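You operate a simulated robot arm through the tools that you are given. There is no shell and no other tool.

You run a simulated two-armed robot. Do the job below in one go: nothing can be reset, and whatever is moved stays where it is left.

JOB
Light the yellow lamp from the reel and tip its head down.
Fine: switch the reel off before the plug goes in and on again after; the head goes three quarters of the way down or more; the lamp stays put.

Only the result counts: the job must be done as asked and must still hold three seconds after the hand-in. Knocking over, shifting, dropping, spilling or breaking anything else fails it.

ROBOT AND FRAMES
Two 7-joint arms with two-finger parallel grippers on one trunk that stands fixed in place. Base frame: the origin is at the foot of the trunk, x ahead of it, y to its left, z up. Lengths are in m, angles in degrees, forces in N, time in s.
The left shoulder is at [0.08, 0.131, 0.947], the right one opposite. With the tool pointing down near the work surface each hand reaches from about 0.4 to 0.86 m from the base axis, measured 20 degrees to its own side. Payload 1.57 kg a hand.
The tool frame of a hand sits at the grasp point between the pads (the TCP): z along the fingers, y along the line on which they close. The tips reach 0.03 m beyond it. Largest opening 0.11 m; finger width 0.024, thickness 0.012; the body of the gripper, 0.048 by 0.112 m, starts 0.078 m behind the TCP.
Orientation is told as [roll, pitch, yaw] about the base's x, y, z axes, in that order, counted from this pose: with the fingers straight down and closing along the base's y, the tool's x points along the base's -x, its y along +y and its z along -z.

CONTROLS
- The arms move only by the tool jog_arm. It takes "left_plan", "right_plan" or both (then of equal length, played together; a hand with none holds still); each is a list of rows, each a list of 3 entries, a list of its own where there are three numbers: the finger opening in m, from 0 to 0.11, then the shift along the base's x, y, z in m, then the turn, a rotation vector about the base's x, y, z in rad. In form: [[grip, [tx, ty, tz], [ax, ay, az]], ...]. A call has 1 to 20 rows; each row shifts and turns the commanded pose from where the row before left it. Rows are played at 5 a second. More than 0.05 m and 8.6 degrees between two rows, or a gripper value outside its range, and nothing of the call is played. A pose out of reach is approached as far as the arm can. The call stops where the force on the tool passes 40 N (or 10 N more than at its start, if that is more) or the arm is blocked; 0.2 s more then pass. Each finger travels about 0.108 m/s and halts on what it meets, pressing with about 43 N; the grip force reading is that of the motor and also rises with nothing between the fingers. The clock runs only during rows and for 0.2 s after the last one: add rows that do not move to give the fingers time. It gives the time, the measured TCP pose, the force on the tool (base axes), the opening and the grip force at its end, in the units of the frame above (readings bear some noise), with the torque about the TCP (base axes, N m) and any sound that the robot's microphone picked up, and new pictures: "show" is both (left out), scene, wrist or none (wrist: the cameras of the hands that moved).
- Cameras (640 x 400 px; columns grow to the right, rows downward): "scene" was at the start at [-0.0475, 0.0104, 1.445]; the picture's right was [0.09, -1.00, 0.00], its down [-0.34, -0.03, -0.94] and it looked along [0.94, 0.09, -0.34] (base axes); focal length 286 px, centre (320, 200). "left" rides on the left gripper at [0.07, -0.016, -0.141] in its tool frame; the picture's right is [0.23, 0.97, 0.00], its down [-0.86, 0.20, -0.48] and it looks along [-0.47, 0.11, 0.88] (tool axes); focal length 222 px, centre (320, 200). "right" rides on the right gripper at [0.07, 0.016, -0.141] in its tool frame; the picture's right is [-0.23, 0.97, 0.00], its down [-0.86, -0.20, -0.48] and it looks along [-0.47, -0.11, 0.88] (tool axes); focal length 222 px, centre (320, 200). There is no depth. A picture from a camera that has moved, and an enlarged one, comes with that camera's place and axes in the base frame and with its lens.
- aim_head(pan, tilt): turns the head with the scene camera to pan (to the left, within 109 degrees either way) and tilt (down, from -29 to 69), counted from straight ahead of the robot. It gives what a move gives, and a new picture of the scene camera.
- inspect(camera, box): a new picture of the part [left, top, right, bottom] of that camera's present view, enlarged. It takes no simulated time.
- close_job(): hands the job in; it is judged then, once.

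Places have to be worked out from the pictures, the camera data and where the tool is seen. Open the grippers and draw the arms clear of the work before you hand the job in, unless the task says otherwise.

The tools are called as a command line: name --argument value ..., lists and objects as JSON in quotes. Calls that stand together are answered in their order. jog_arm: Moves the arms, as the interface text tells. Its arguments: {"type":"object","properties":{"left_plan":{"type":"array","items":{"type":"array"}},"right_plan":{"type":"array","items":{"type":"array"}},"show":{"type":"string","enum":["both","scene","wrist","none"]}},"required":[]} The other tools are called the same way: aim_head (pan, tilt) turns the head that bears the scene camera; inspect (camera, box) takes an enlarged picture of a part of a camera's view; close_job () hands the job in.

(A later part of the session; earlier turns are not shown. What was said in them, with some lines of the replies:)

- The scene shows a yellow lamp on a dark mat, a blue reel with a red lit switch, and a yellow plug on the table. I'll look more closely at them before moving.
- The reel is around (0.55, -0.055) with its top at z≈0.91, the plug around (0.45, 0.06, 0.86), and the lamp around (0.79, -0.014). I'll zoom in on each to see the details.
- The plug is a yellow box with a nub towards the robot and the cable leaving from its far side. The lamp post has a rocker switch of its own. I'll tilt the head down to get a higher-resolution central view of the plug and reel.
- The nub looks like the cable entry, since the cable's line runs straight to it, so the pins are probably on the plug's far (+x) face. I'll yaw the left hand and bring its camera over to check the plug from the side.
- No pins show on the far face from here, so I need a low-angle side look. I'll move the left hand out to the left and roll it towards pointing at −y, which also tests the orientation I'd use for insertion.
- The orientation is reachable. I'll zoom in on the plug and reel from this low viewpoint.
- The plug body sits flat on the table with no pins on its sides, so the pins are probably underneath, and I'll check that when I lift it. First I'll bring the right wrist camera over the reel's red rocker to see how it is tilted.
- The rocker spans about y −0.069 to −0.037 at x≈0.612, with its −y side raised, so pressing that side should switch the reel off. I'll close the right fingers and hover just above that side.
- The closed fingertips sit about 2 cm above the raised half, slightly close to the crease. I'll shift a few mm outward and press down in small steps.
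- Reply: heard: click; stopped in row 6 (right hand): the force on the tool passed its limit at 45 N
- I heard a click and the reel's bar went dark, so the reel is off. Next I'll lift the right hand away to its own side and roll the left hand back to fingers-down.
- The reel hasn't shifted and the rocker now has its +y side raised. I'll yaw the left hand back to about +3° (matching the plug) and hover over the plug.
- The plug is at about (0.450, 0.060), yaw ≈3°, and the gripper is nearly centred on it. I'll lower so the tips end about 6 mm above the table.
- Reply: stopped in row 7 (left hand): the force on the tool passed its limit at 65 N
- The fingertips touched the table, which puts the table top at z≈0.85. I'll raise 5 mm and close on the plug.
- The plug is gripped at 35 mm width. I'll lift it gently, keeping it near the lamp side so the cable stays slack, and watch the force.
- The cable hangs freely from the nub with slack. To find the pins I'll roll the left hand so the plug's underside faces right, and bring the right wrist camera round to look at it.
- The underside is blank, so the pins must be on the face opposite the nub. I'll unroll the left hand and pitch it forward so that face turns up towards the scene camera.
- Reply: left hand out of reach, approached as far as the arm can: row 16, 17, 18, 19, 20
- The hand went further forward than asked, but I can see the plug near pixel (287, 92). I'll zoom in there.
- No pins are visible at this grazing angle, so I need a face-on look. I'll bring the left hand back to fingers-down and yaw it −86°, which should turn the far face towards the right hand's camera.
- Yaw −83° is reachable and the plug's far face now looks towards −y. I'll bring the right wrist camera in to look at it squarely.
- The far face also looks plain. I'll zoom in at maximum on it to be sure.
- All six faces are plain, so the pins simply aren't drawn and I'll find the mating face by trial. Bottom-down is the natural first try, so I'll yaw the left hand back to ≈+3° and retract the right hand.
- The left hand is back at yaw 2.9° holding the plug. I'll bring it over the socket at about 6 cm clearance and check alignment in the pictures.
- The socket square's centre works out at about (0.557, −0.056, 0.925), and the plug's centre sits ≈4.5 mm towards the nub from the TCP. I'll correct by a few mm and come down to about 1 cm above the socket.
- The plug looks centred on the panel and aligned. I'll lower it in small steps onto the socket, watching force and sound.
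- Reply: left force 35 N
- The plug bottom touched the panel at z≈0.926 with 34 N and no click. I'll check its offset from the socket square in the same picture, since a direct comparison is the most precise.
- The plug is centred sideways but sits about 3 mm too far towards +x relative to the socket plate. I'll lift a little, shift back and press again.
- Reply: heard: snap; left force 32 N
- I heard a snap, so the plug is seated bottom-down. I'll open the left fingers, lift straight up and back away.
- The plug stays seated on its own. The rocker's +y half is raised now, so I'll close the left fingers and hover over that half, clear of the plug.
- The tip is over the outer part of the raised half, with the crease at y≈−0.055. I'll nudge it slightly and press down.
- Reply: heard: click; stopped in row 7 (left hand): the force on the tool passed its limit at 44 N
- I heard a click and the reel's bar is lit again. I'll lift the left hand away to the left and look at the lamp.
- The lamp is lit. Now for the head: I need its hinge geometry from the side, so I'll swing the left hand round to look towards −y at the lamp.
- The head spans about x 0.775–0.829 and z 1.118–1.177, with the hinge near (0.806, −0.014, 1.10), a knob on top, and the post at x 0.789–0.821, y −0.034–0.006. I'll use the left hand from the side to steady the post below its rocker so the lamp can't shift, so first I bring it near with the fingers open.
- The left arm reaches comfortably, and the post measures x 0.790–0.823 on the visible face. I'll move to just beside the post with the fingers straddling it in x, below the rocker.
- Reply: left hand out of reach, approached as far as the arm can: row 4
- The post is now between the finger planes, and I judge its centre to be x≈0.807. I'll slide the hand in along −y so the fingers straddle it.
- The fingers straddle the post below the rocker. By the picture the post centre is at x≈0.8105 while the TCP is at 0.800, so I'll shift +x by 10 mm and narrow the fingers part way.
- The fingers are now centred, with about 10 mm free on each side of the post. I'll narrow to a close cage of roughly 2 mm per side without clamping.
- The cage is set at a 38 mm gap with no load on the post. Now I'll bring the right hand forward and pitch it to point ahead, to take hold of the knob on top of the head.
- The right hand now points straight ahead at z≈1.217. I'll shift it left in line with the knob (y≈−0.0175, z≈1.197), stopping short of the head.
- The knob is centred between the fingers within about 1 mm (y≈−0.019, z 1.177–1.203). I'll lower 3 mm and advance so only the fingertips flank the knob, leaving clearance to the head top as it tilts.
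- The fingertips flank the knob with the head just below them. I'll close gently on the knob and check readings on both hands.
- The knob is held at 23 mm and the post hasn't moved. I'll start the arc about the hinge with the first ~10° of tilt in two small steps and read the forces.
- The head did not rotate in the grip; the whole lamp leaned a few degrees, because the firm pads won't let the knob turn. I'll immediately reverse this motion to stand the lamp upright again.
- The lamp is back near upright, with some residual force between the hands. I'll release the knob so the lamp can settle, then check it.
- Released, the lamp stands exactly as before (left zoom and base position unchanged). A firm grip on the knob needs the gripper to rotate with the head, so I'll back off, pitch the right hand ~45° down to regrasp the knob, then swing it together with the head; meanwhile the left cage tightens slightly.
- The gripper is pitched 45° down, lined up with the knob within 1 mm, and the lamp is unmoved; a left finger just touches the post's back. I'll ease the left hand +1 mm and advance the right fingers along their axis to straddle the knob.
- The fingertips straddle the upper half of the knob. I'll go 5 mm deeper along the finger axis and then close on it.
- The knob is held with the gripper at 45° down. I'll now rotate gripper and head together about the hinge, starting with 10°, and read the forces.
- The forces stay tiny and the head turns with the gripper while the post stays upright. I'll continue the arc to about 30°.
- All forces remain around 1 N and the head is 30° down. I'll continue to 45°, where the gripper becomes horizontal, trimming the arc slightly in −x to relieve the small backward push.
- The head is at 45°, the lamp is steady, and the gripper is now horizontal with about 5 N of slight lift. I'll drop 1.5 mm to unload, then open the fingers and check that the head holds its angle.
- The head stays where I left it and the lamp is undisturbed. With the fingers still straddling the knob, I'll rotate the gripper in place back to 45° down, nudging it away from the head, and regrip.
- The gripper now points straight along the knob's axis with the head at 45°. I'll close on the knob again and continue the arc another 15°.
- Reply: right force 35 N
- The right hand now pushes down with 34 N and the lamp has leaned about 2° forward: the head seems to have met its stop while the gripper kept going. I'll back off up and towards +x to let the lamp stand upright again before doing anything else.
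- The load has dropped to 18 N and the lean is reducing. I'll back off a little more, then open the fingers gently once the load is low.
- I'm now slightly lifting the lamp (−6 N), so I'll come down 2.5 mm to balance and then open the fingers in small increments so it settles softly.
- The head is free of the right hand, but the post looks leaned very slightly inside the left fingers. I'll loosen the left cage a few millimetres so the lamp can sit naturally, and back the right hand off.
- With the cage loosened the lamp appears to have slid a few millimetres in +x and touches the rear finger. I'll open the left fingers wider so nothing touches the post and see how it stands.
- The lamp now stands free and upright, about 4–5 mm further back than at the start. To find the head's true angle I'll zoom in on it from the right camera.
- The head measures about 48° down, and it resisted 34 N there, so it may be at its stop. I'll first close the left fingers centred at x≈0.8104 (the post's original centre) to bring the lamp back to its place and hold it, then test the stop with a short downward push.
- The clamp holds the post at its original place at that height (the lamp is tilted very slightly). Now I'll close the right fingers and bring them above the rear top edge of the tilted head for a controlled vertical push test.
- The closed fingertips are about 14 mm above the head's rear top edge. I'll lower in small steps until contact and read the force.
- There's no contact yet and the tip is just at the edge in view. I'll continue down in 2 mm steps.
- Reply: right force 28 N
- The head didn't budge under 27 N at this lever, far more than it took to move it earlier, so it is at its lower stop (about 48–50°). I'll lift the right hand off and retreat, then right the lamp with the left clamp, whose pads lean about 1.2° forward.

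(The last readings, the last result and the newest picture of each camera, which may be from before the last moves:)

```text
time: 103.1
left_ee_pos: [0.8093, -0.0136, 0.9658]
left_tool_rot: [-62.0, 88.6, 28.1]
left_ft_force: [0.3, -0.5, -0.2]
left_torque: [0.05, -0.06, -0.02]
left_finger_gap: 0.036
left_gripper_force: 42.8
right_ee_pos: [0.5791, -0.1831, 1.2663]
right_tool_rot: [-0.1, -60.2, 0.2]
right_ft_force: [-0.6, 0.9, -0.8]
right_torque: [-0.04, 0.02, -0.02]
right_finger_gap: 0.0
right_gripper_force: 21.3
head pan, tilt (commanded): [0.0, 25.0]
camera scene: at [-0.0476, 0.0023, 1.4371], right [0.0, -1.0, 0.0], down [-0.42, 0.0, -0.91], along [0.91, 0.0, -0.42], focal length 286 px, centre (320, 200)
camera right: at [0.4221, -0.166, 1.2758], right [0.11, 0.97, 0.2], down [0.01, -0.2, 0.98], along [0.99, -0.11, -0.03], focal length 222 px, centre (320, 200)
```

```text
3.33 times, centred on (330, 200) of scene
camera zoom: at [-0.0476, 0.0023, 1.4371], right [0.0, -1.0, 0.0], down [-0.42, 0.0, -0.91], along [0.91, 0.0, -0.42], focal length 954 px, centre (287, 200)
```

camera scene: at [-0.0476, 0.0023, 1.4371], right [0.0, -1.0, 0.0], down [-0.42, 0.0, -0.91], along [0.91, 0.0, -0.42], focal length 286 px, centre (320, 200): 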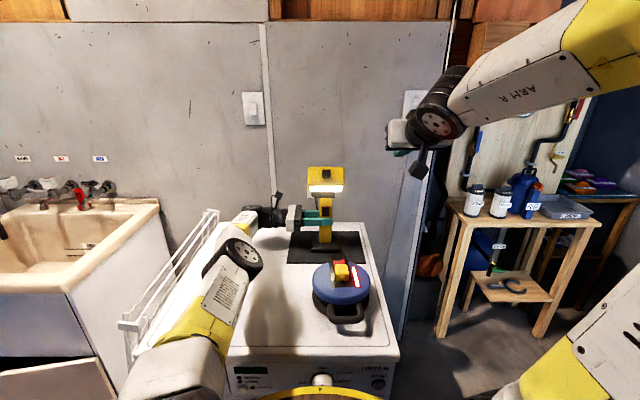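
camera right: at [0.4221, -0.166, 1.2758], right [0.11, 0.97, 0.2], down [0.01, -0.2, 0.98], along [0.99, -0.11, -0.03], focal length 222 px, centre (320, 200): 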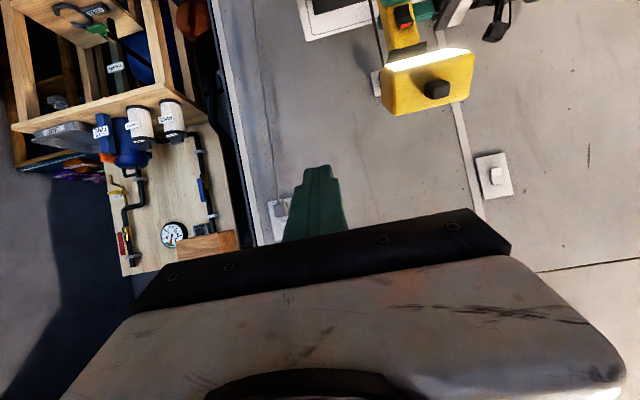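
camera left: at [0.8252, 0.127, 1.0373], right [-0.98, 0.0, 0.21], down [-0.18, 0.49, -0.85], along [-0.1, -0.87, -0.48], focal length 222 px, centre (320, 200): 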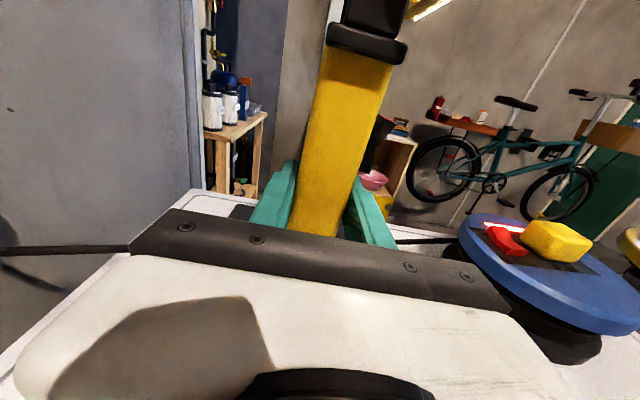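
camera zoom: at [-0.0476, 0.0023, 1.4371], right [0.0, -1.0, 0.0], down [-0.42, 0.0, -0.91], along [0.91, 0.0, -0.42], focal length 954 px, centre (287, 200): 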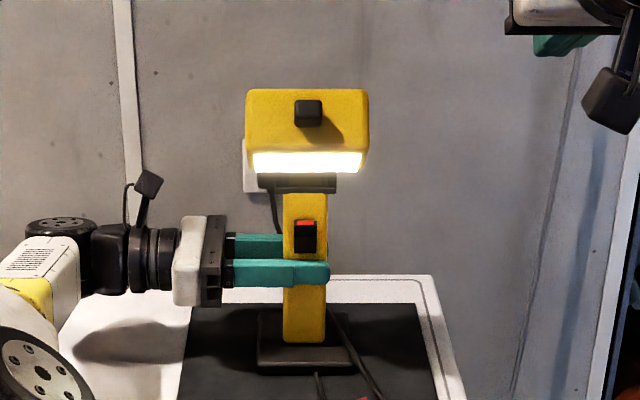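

The head is clearly tipped down at about 48° and still lit. Now I'll rotate the left clamp by +1.2° about y so the lamp stands vertical with its base back in place.

jog_arm --left_plan '[[0.033, [0, 0, 0], [0, 0.007, 0]], [0.033, [0, 0, 0], [0, 0.007, 0]], [0.033, [0, 0, 0], [0, 0.007, 0]], [0.033, [0, 0, 0], [0, 0, 0]]]' --show "none"

aim_head --pan 0 --tilt 45

inspect --camera "scene" --box '[300, 120, 380, 200]'

inspect --camera "left" --box '[220, 0, 460, 240]'

```text
time: 104.1
left_ee_pos: [0.8102, -0.0134, 0.9654]
left_tool_rot: [1.5, 89.4, 91.7]
left_ft_force: [0.3, 1.1, 0.3]
left_torque: [0.03, -0.04, -0.02]
left_finger_gap: 0.0356
left_gripper_force: 42.2
right_ee_pos: [0.5803, -0.1831, 1.265]
right_tool_rot: [0.0, -60.2, 0.0]
right_ft_force: [-0.2, -0.3, -0.1]
right_torque: [0.01, 0.0, -0.01]
right_finger_gap: 0.0002
right_gripper_force: 21.6
head pan, tilt (commanded): [0.0, 25.0]
```

```text
time: 105.0
left_ee_pos: [0.8103, -0.014, 0.9663]
left_tool_rot: [-0.2, 89.3, 89.9]
left_ft_force: [0.0, 0.2, -1.0]
left_torque: [0.01, -0.03, -0.01]
left_finger_gap: 0.0357
left_gripper_force: 42.7
right_ee_pos: [0.5795, -0.1836, 1.2665]
right_tool_rot: [0.0, -60.2, 0.0]
right_ft_force: [0.1, 0.3, 0.0]
right_torque: [-0.01, 0.0, -0.01]
right_finger_gap: 0.0
right_gripper_force: 21.0
head pan, tilt (commanded): [0.0, 45.0]
camera scene: at [-0.0585, 0.0019, 1.4066], right [0.0, -1.0, 0.0], down [-0.71, 0.0, -0.71], along [0.71, 0.0, -0.71], focal length 286 px, centre (320, 200)
```

scene: 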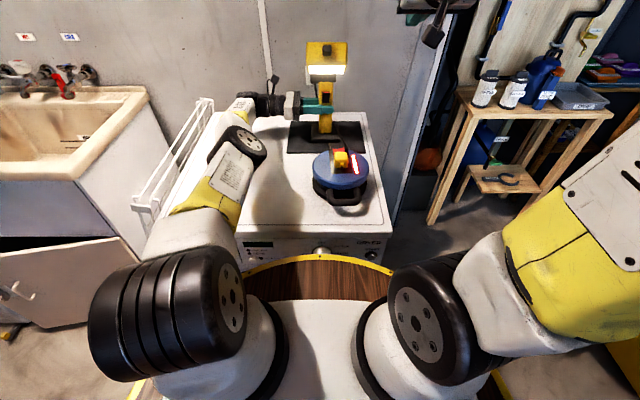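

```text
5.00 times, centred on (340, 160) of scene
camera zoom: at [-0.0585, 0.0019, 1.4066], right [0.0, -1.0, 0.0], down [-0.71, 0.0, -0.71], along [0.71, 0.0, -0.71], focal length 1430 px, centre (220, 400)
```

zoom: 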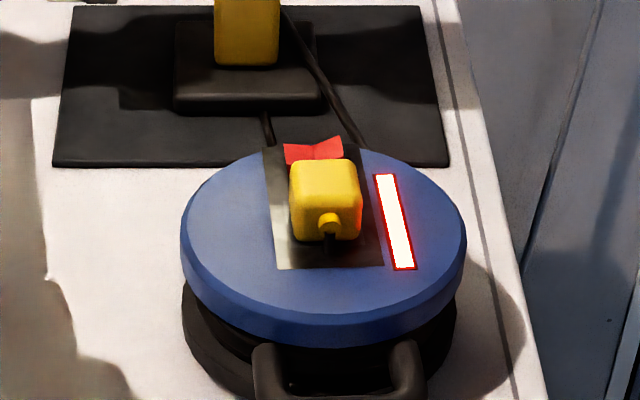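

```text
1.67 times, centred on (340, 120) of left
camera zoom: at [0.8264, 0.1273, 1.0369], right [-0.97, -0.01, 0.23], down [-0.2, 0.49, -0.85], along [-0.11, -0.87, -0.48], focal length 370 px, centre (287, 333)
```

zoom: 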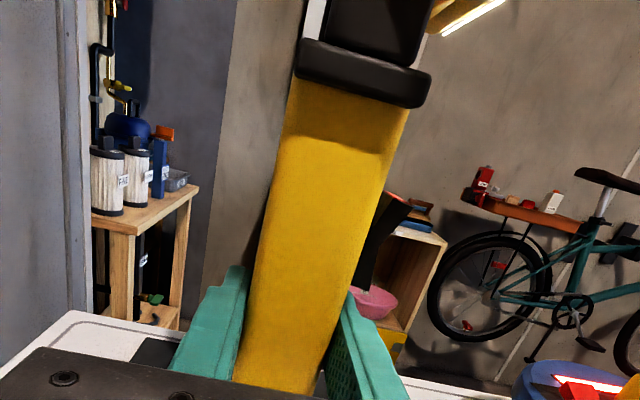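

Compared with the same view before I touched the lamp, its base is within about 1–2 mm of its original place. I'll now release the left clamp slowly so the lamp settles gently.

jog_arm --left_plan '[[0.035, [0, 0, 0], [0, 0, 0]], [0.036, [0, 0, 0], [0, 0, 0]], [0.037, [0, 0, 0], [0, 0, 0]], [0.038, [0, 0, 0], [0, 0, 0]], [0.039, [0, 0, 0], [0, 0, 0]], [0.041, [0, 0, 0], [0, 0, 0]], [0.044, [0, 0, 0], [0, 0, 0]], [0.05, [0, 0, 0], [0, 0, 0]], [0.06, [0, 0, 0], [0, 0, 0]], [0.06, [0, 0, 0], [0, 0, 0]]]' --show "wrist"

inspect --camera "scene" --box '[300, 120, 380, 200]'

inspect --camera "left" --box '[220, 0, 460, 240]'

```text
time: 107.2
left_ee_pos: [0.8092, -0.0129, 0.9653]
left_tool_rot: [-1.6, 89.4, 88.6]
left_ft_force: [-0.2, -0.5, -0.8]
left_torque: [0.0, 0.0, 0.02]
left_finger_gap: 0.0596
left_gripper_force: 0.1
right_ee_pos: [0.5798, -0.183, 1.2666]
right_tool_rot: [0.1, -60.2, 0.1]
right_ft_force: [0.0, 1.1, 0.3]
right_torque: [0.01, 0.01, 0.01]
right_finger_gap: 0.0003
right_gripper_force: 21.6
head pan, tilt (commanded): [0.0, 45.0]
camera left: at [0.8262, 0.1273, 1.0371], right [-0.97, -0.01, 0.23], down [-0.2, 0.49, -0.85], along [-0.11, -0.87, -0.48], focal length 222 px, centre (320, 200)
```

left: 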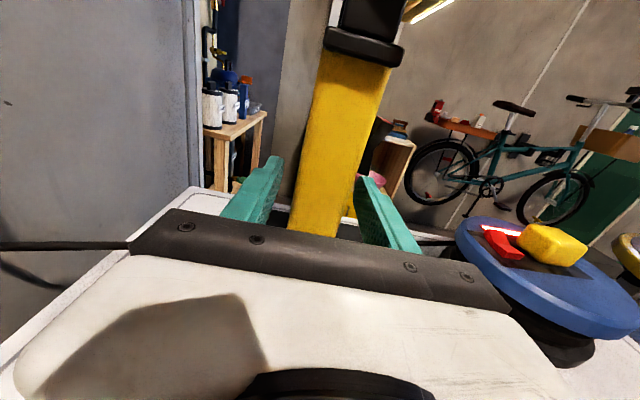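

```text
5.00 times, centred on (340, 160) of scene
camera zoom: at [-0.0588, 0.0019, 1.4065], right [0.0, -1.0, 0.0], down [-0.71, 0.0, -0.71], along [0.71, 0.0, -0.71], focal length 1430 px, centre (220, 400)
```

zoom: 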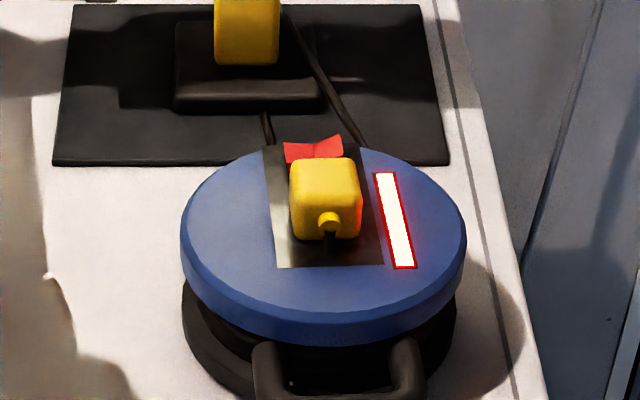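

```text
1.67 times, centred on (340, 120) of left
camera zoom: at [0.8262, 0.1273, 1.0371], right [-0.97, -0.01, 0.23], down [-0.2, 0.49, -0.85], along [-0.11, -0.87, -0.48], focal length 370 px, centre (287, 333)
```

zoom: 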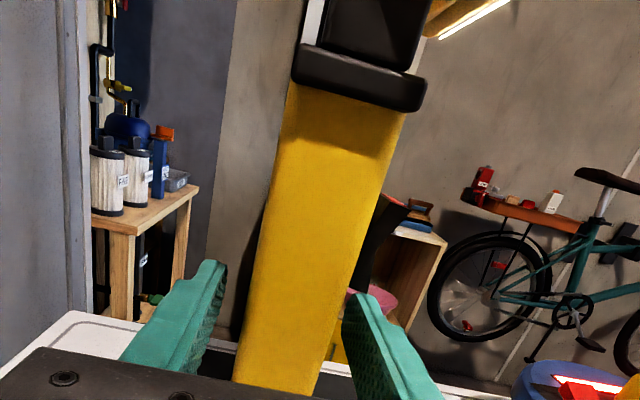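

The lamp stands free in place. I'll open the left fingers further and withdraw the left hand straight out to the left, away from the post.

jog_arm --left_plan '[[0.07, [0, 0, 0], [0, 0, 0]], [0.08, [-0.003, 0, 0], [0, 0, 0]], [0.08, [-0.004, 0.01, 0], [0, 0, 0]], [0.08, [-0.002, 0.02, 0], [0, 0, 0]], [0.08, [-0.001, 0.02, 0], [0, 0, 0]], [0.08, [-0.003, 0.02, 0.0], [0, 0, 0]], [0.08, [-0.02, 0.02, 0.005], [0, 0, 0]], [0.08, [-0.03, 0.02, 0.01], [0, 0, 0]], [0.08, [-0.03, 0.02, 0.02], [0, 0, 0]], [0.08, [-0.03, 0.02, 0.02], [0, 0, 0]], [0.08, [-0.03, 0.02, 0.02], [0, 0, 0]]]'

inspect --camera "left" --box '[60, 0, 360, 200]'

```text
time: 109.6
left_ee_pos: [0.7642, 0.1897, 1.0279]
left_tool_rot: [1.6, 89.5, 91.6]
left_ft_force: [-0.9, -1.2, 0.4]
left_torque: [-0.02, -0.03, -0.02]
left_finger_gap: 0.08
left_gripper_force: 0.1
left hand out of reach, approached as far as the arm can: row 7, 8, 9, 10, 11
right_ee_pos: [0.5802, -0.1827, 1.2666]
right_tool_rot: [0.0, -60.1, -0.1]
right_ft_force: [-0.4, 0.3, 0.0]
right_torque: [0.0, 0.0, -0.02]
right_finger_gap: 0.0
right_gripper_force: 21.4
head pan, tilt (commanded): [0.0, 45.0]
camera scene: at [-0.0586, 0.0018, 1.4065], right [0.0, -1.0, 0.0], down [-0.71, 0.0, -0.71], along [0.71, 0.0, -0.71], focal length 286 px, centre (320, 200)
camera left: at [0.7809, 0.3318, 1.0983], right [-0.97, 0.0, 0.23], down [-0.2, 0.49, -0.85], along [-0.11, -0.87, -0.47], focal length 222 px, centre (320, 200)
```

scene: 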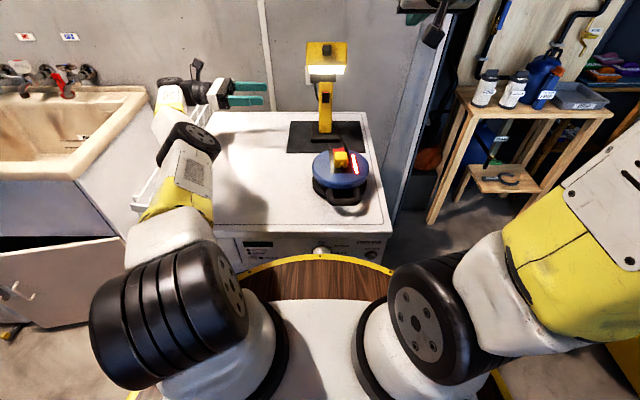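
left: 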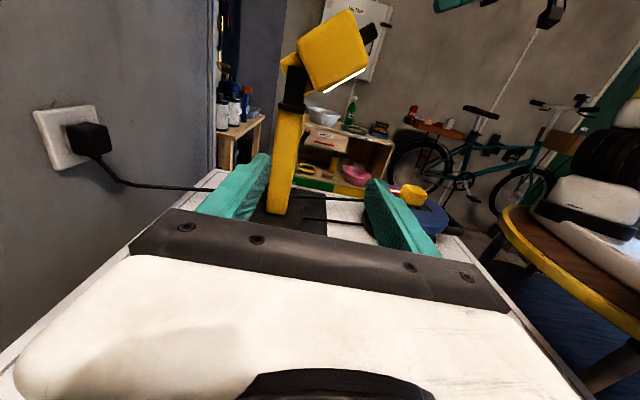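

```text
2.00 times, centred on (210, 100) of left
camera zoom: at [0.7809, 0.3318, 1.0983], right [-0.97, 0.0, 0.23], down [-0.2, 0.49, -0.85], along [-0.11, -0.87, -0.47], focal length 444 px, centre (540, 400)
```

zoom: 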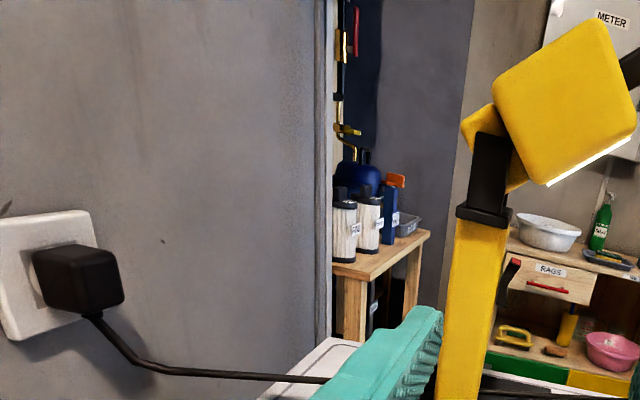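

Now I have a real side view of the lamp. I'll zoom in to measure the head's tilt directly.

inspect --camera "left" --box '[250, 0, 400, 130]'

inspect --camera "left" --box '[230, 80, 380, 220]'

```text
3.08 times, centred on (325, 65) of left
camera zoom: at [0.7809, 0.3318, 1.0983], right [-0.97, 0.0, 0.23], down [-0.2, 0.49, -0.85], along [-0.11, -0.87, -0.47], focal length 684 px, centre (305, 615)
```

zoom: 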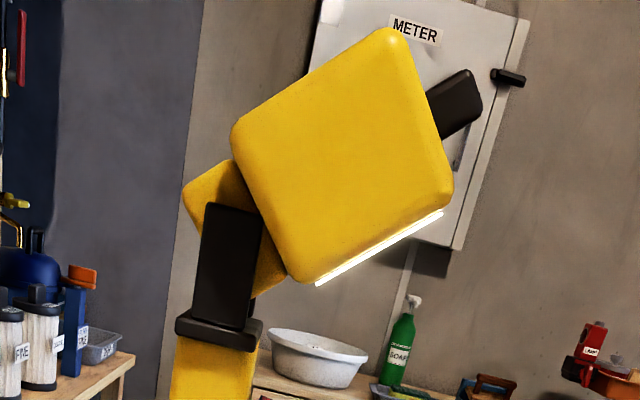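

```text
2.86 times, centred on (305, 150) of left
camera zoom: at [0.7809, 0.3318, 1.0983], right [-0.97, 0.0, 0.23], down [-0.2, 0.49, -0.85], along [-0.11, -0.87, -0.47], focal length 635 px, centre (363, 343)
```

zoom: 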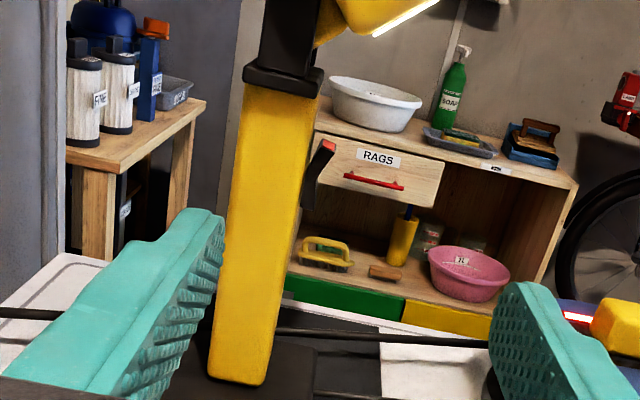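

The side view gives 48.8° of tilt, with the head's underside right up against the yoke, which confirms it is at the stop; the lamp is lit and upright. I'll retreat the left hand back the way it came and open and withdraw the right hand.

jog_arm --left_plan '[[0.08, [-0.02, -0.003, 0.01], [0, 0, 0]], [0.08, [-0.02, -0.003, 0.01], [0, 0, 0]], [0.09, [-0.02, 0.01, 0.015], [0, 0, 0]], [0.1, [-0.02, 0.018, 0.02], [0, 0, 0]], [0.11, [-0.02, 0.018, 0.02], [0, 0, 0]], [0.11, [-0.02, 0.018, 0.02], [0, 0, 0]], [0.11, [-0.02, 0.018, 0.02], [0, 0, 0]], [0.11, [-0.02, 0.018, 0.02], [0, 0, 0]], [0.11, [-0.02, 0.018, 0.02], [0, 0, 0]], [0.11, [0, 0, 0], [0, 0, 0]]]' --right_plan '[[0.02, [-0.01, -0.015, 0.005], [0, 0, 0]], [0.04, [-0.01, -0.015, 0.005], [0, 0, 0]], [0.06, [-0.01, -0.015, 0.005], [0, 0, 0]], [0.08, [-0.01, -0.015, 0.005], [0, 0, 0]], [0.1, [-0.01, -0.015, 0.005], [0, 0, 0]], [0.11, [-0.01, -0.015, 0], [0, 0, 0]], [0.11, [-0.01, -0.01, 0], [0, 0, 0]], [0.11, [0, 0, 0], [0, 0, 0]], [0.11, [0, 0, 0], [0, 0, 0]], [0.11, [0, 0, 0], [0, 0, 0]]]'

inspect --camera "scene" --box '[270, 20, 390, 220]'

inspect --camera "left" --box '[100, 20, 360, 220]'

```text
time: 111.8
left_ee_pos: [0.6649, 0.3329, 1.1705]
left_tool_rot: [-2.6, 89.5, 87.4]
left_ft_force: [-0.3, -0.5, -0.9]
left_torque: [0.01, -0.02, -0.02]
left_finger_gap: 0.11
left_gripper_force: 0.1
left hand out of reach, approached as far as the arm can: row 1, 2, 3, 4, 5, 6
right_ee_pos: [0.512, -0.2832, 1.2922]
right_tool_rot: [0.0, -60.1, 0.0]
right_ft_force: [0.8, 0.0, 0.1]
right_torque: [0.03, -0.03, 0.0]
right_finger_gap: 0.1103
right_gripper_force: 0.0
head pan, tilt (commanded): [0.0, 45.0]
camera scene: at [-0.0588, 0.0019, 1.4065], right [0.0, -1.0, 0.0], down [-0.71, 0.0, -0.71], along [0.71, 0.0, -0.71], focal length 286 px, centre (320, 200)
camera right: at [0.3534, -0.2671, 1.3016], right [0.11, 0.97, 0.2], down [0.01, -0.2, 0.98], along [0.99, -0.11, -0.03], focal length 222 px, centre (320, 200)
camera left: at [0.6818, 0.4746, 1.2412], right [-0.97, 0.0, 0.23], down [-0.2, 0.49, -0.85], along [-0.11, -0.87, -0.47], focal length 222 px, centre (320, 200)
```

scene: 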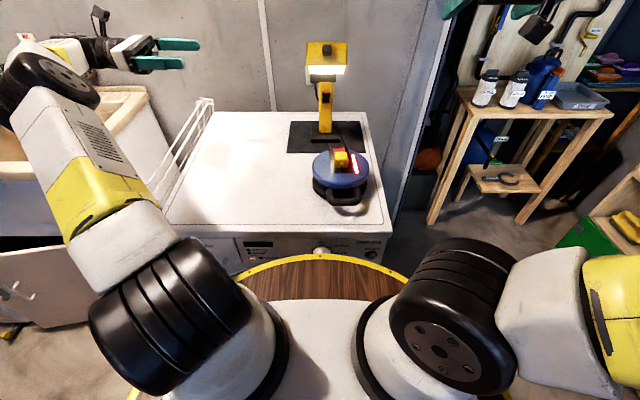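
right: 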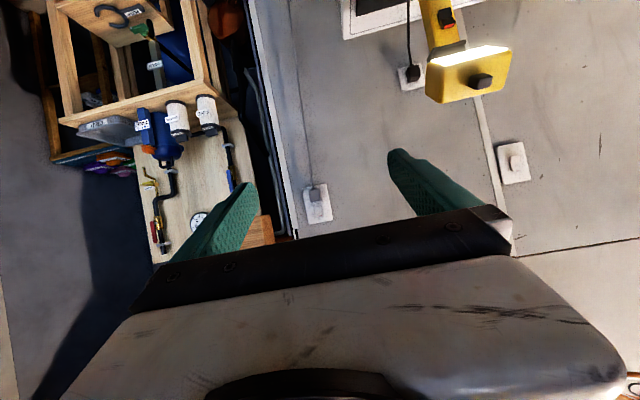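
left: 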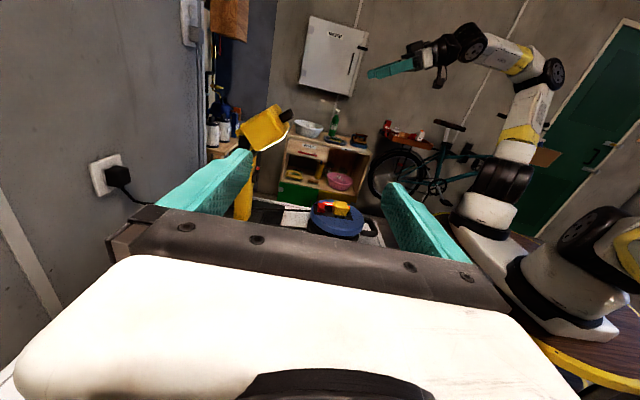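

```text
2.00 times, centred on (330, 120) of scene
camera zoom: at [-0.0588, 0.0019, 1.4065], right [0.0, -1.0, 0.0], down [-0.71, 0.0, -0.71], along [0.71, 0.0, -0.71], focal length 572 px, centre (300, 360)
```

zoom: 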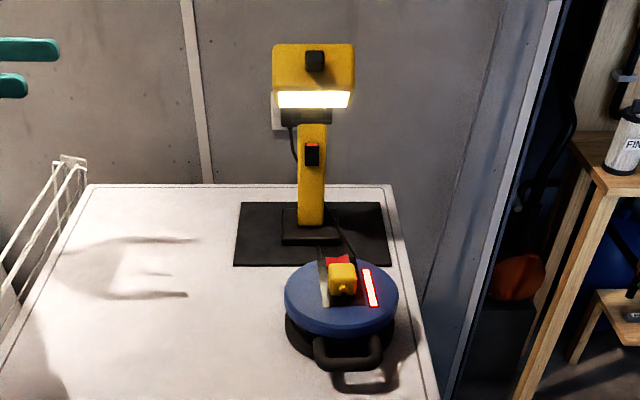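

```text
2.00 times, centred on (230, 120) of left
camera zoom: at [0.6818, 0.4746, 1.2412], right [-0.97, 0.0, 0.23], down [-0.2, 0.49, -0.85], along [-0.11, -0.87, -0.47], focal length 444 px, centre (500, 360)
```

zoom: 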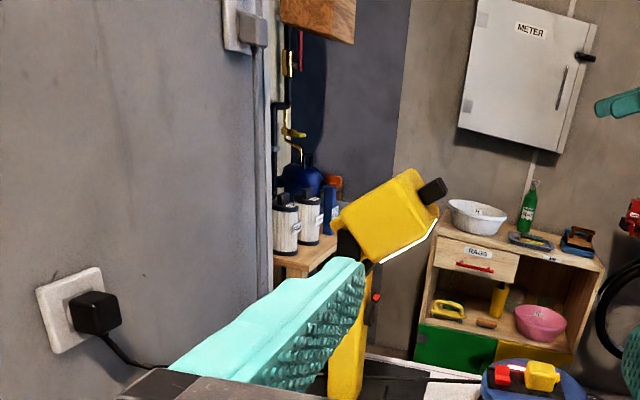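

Everything holds: the lamp is lit, its head is down, the plug is seated, the reel is on and the reel and lamp are in place. I'll draw both arms a little further back and then take a last look.

jog_arm --left_plan '[[0.11, [-0.025, 0, 0.02], [0, 0, 0]], [0.11, [-0.025, 0, 0.02], [0, 0, 0]], [0.11, [-0.025, 0, 0.02], [0, 0, 0]], [0.11, [-0.025, 0, 0.02], [0, 0, 0]], [0.11, [-0.025, 0, 0.01], [0, 0, 0]], [0.11, [0, 0, 0], [0, 0, 0]]]' --right_plan '[[0.11, [-0.01, -0.01, 0.005], [0, 0, 0]], [0.11, [-0.01, -0.01, 0.005], [0, 0, 0]], [0.11, [-0.01, -0.01, 0.005], [0, 0, 0]], [0.11, [0, 0, 0], [0, 0, 0]], [0.11, [0, 0, 0], [0, 0, 0]], [0.11, [0, 0, 0], [0, 0, 0]]]' --show "scene"

inspect --camera "scene" --box '[280, 30, 390, 220]'

```text
time: 113.2
left_ee_pos: [0.5378, 0.3347, 1.2601]
left_tool_rot: [-2.7, 89.3, 87.5]
left_ft_force: [-0.2, -0.8, 0.4]
left_torque: [0.01, -0.01, 0.02]
left_finger_gap: 0.1101
left_gripper_force: 0.1
right_ee_pos: [0.4795, -0.3129, 1.3063]
right_tool_rot: [0.0, -60.2, 0.0]
right_ft_force: [0.0, 0.5, -0.1]
right_torque: [0.0, 0.03, 0.02]
right_finger_gap: 0.11
right_gripper_force: 0.0
head pan, tilt (commanded): [0.0, 45.0]
camera scene: at [-0.0589, 0.0019, 1.4065], right [0.0, -1.0, 0.0], down [-0.71, 0.0, -0.71], along [0.71, 0.0, -0.71], focal length 286 px, centre (320, 200)
```

scene: 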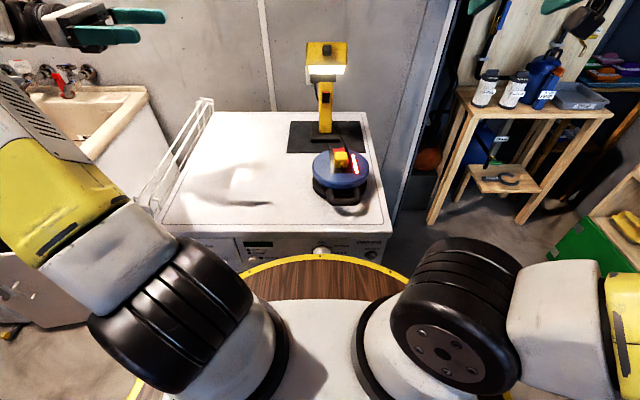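

```text
2.11 times, centred on (335, 125) of scene
camera zoom: at [-0.0589, 0.0019, 1.4065], right [0.0, -1.0, 0.0], down [-0.71, 0.0, -0.71], along [0.71, 0.0, -0.71], focal length 602 px, centre (288, 358)
```

zoom: 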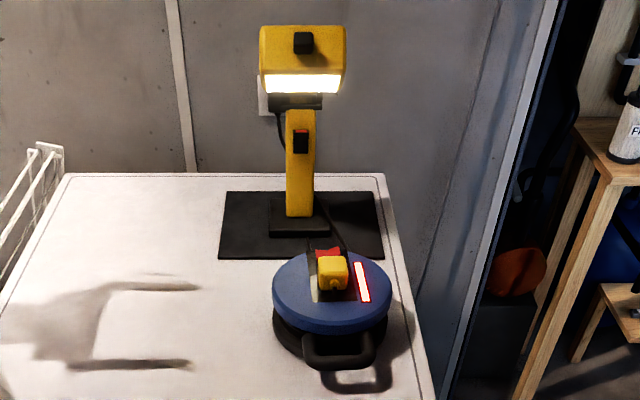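

The lamp is lit from the reel with its head tipped down to the stop. The reel is on with the plug seated, the lamp is in its place, and both grippers are open and clear. I'm handing the job in.

close_job

```text
The job is handed in.
```

The yellow lamp is lit from the reel, its head is tipped down, and I've handed the job in. I don't have the verdict on it.

- **Power:** I switched the reel off (a click, and its light went dark), then pushed the plug in until it snapped. I switched the reel on again afterwards and the lamp lit.
- **Head:** It is about 49° down. It would not go further under a firm push and sits against its bracket, so I take that as the end of its travel. I had no figure for the full range, so "three quarters or more" rests on that.
- **Lamp position:** It did not stay perfectly still while I worked. It leaned by up to about 3° twice and slid back about 5 mm, so I gripped the post and moved it back. Its base ended within about 2 mm of where it started.
- **Everything else:** The reel shows no shift in the pictures, nothing was knocked over or dropped, and both grippers are open and clear of the work.
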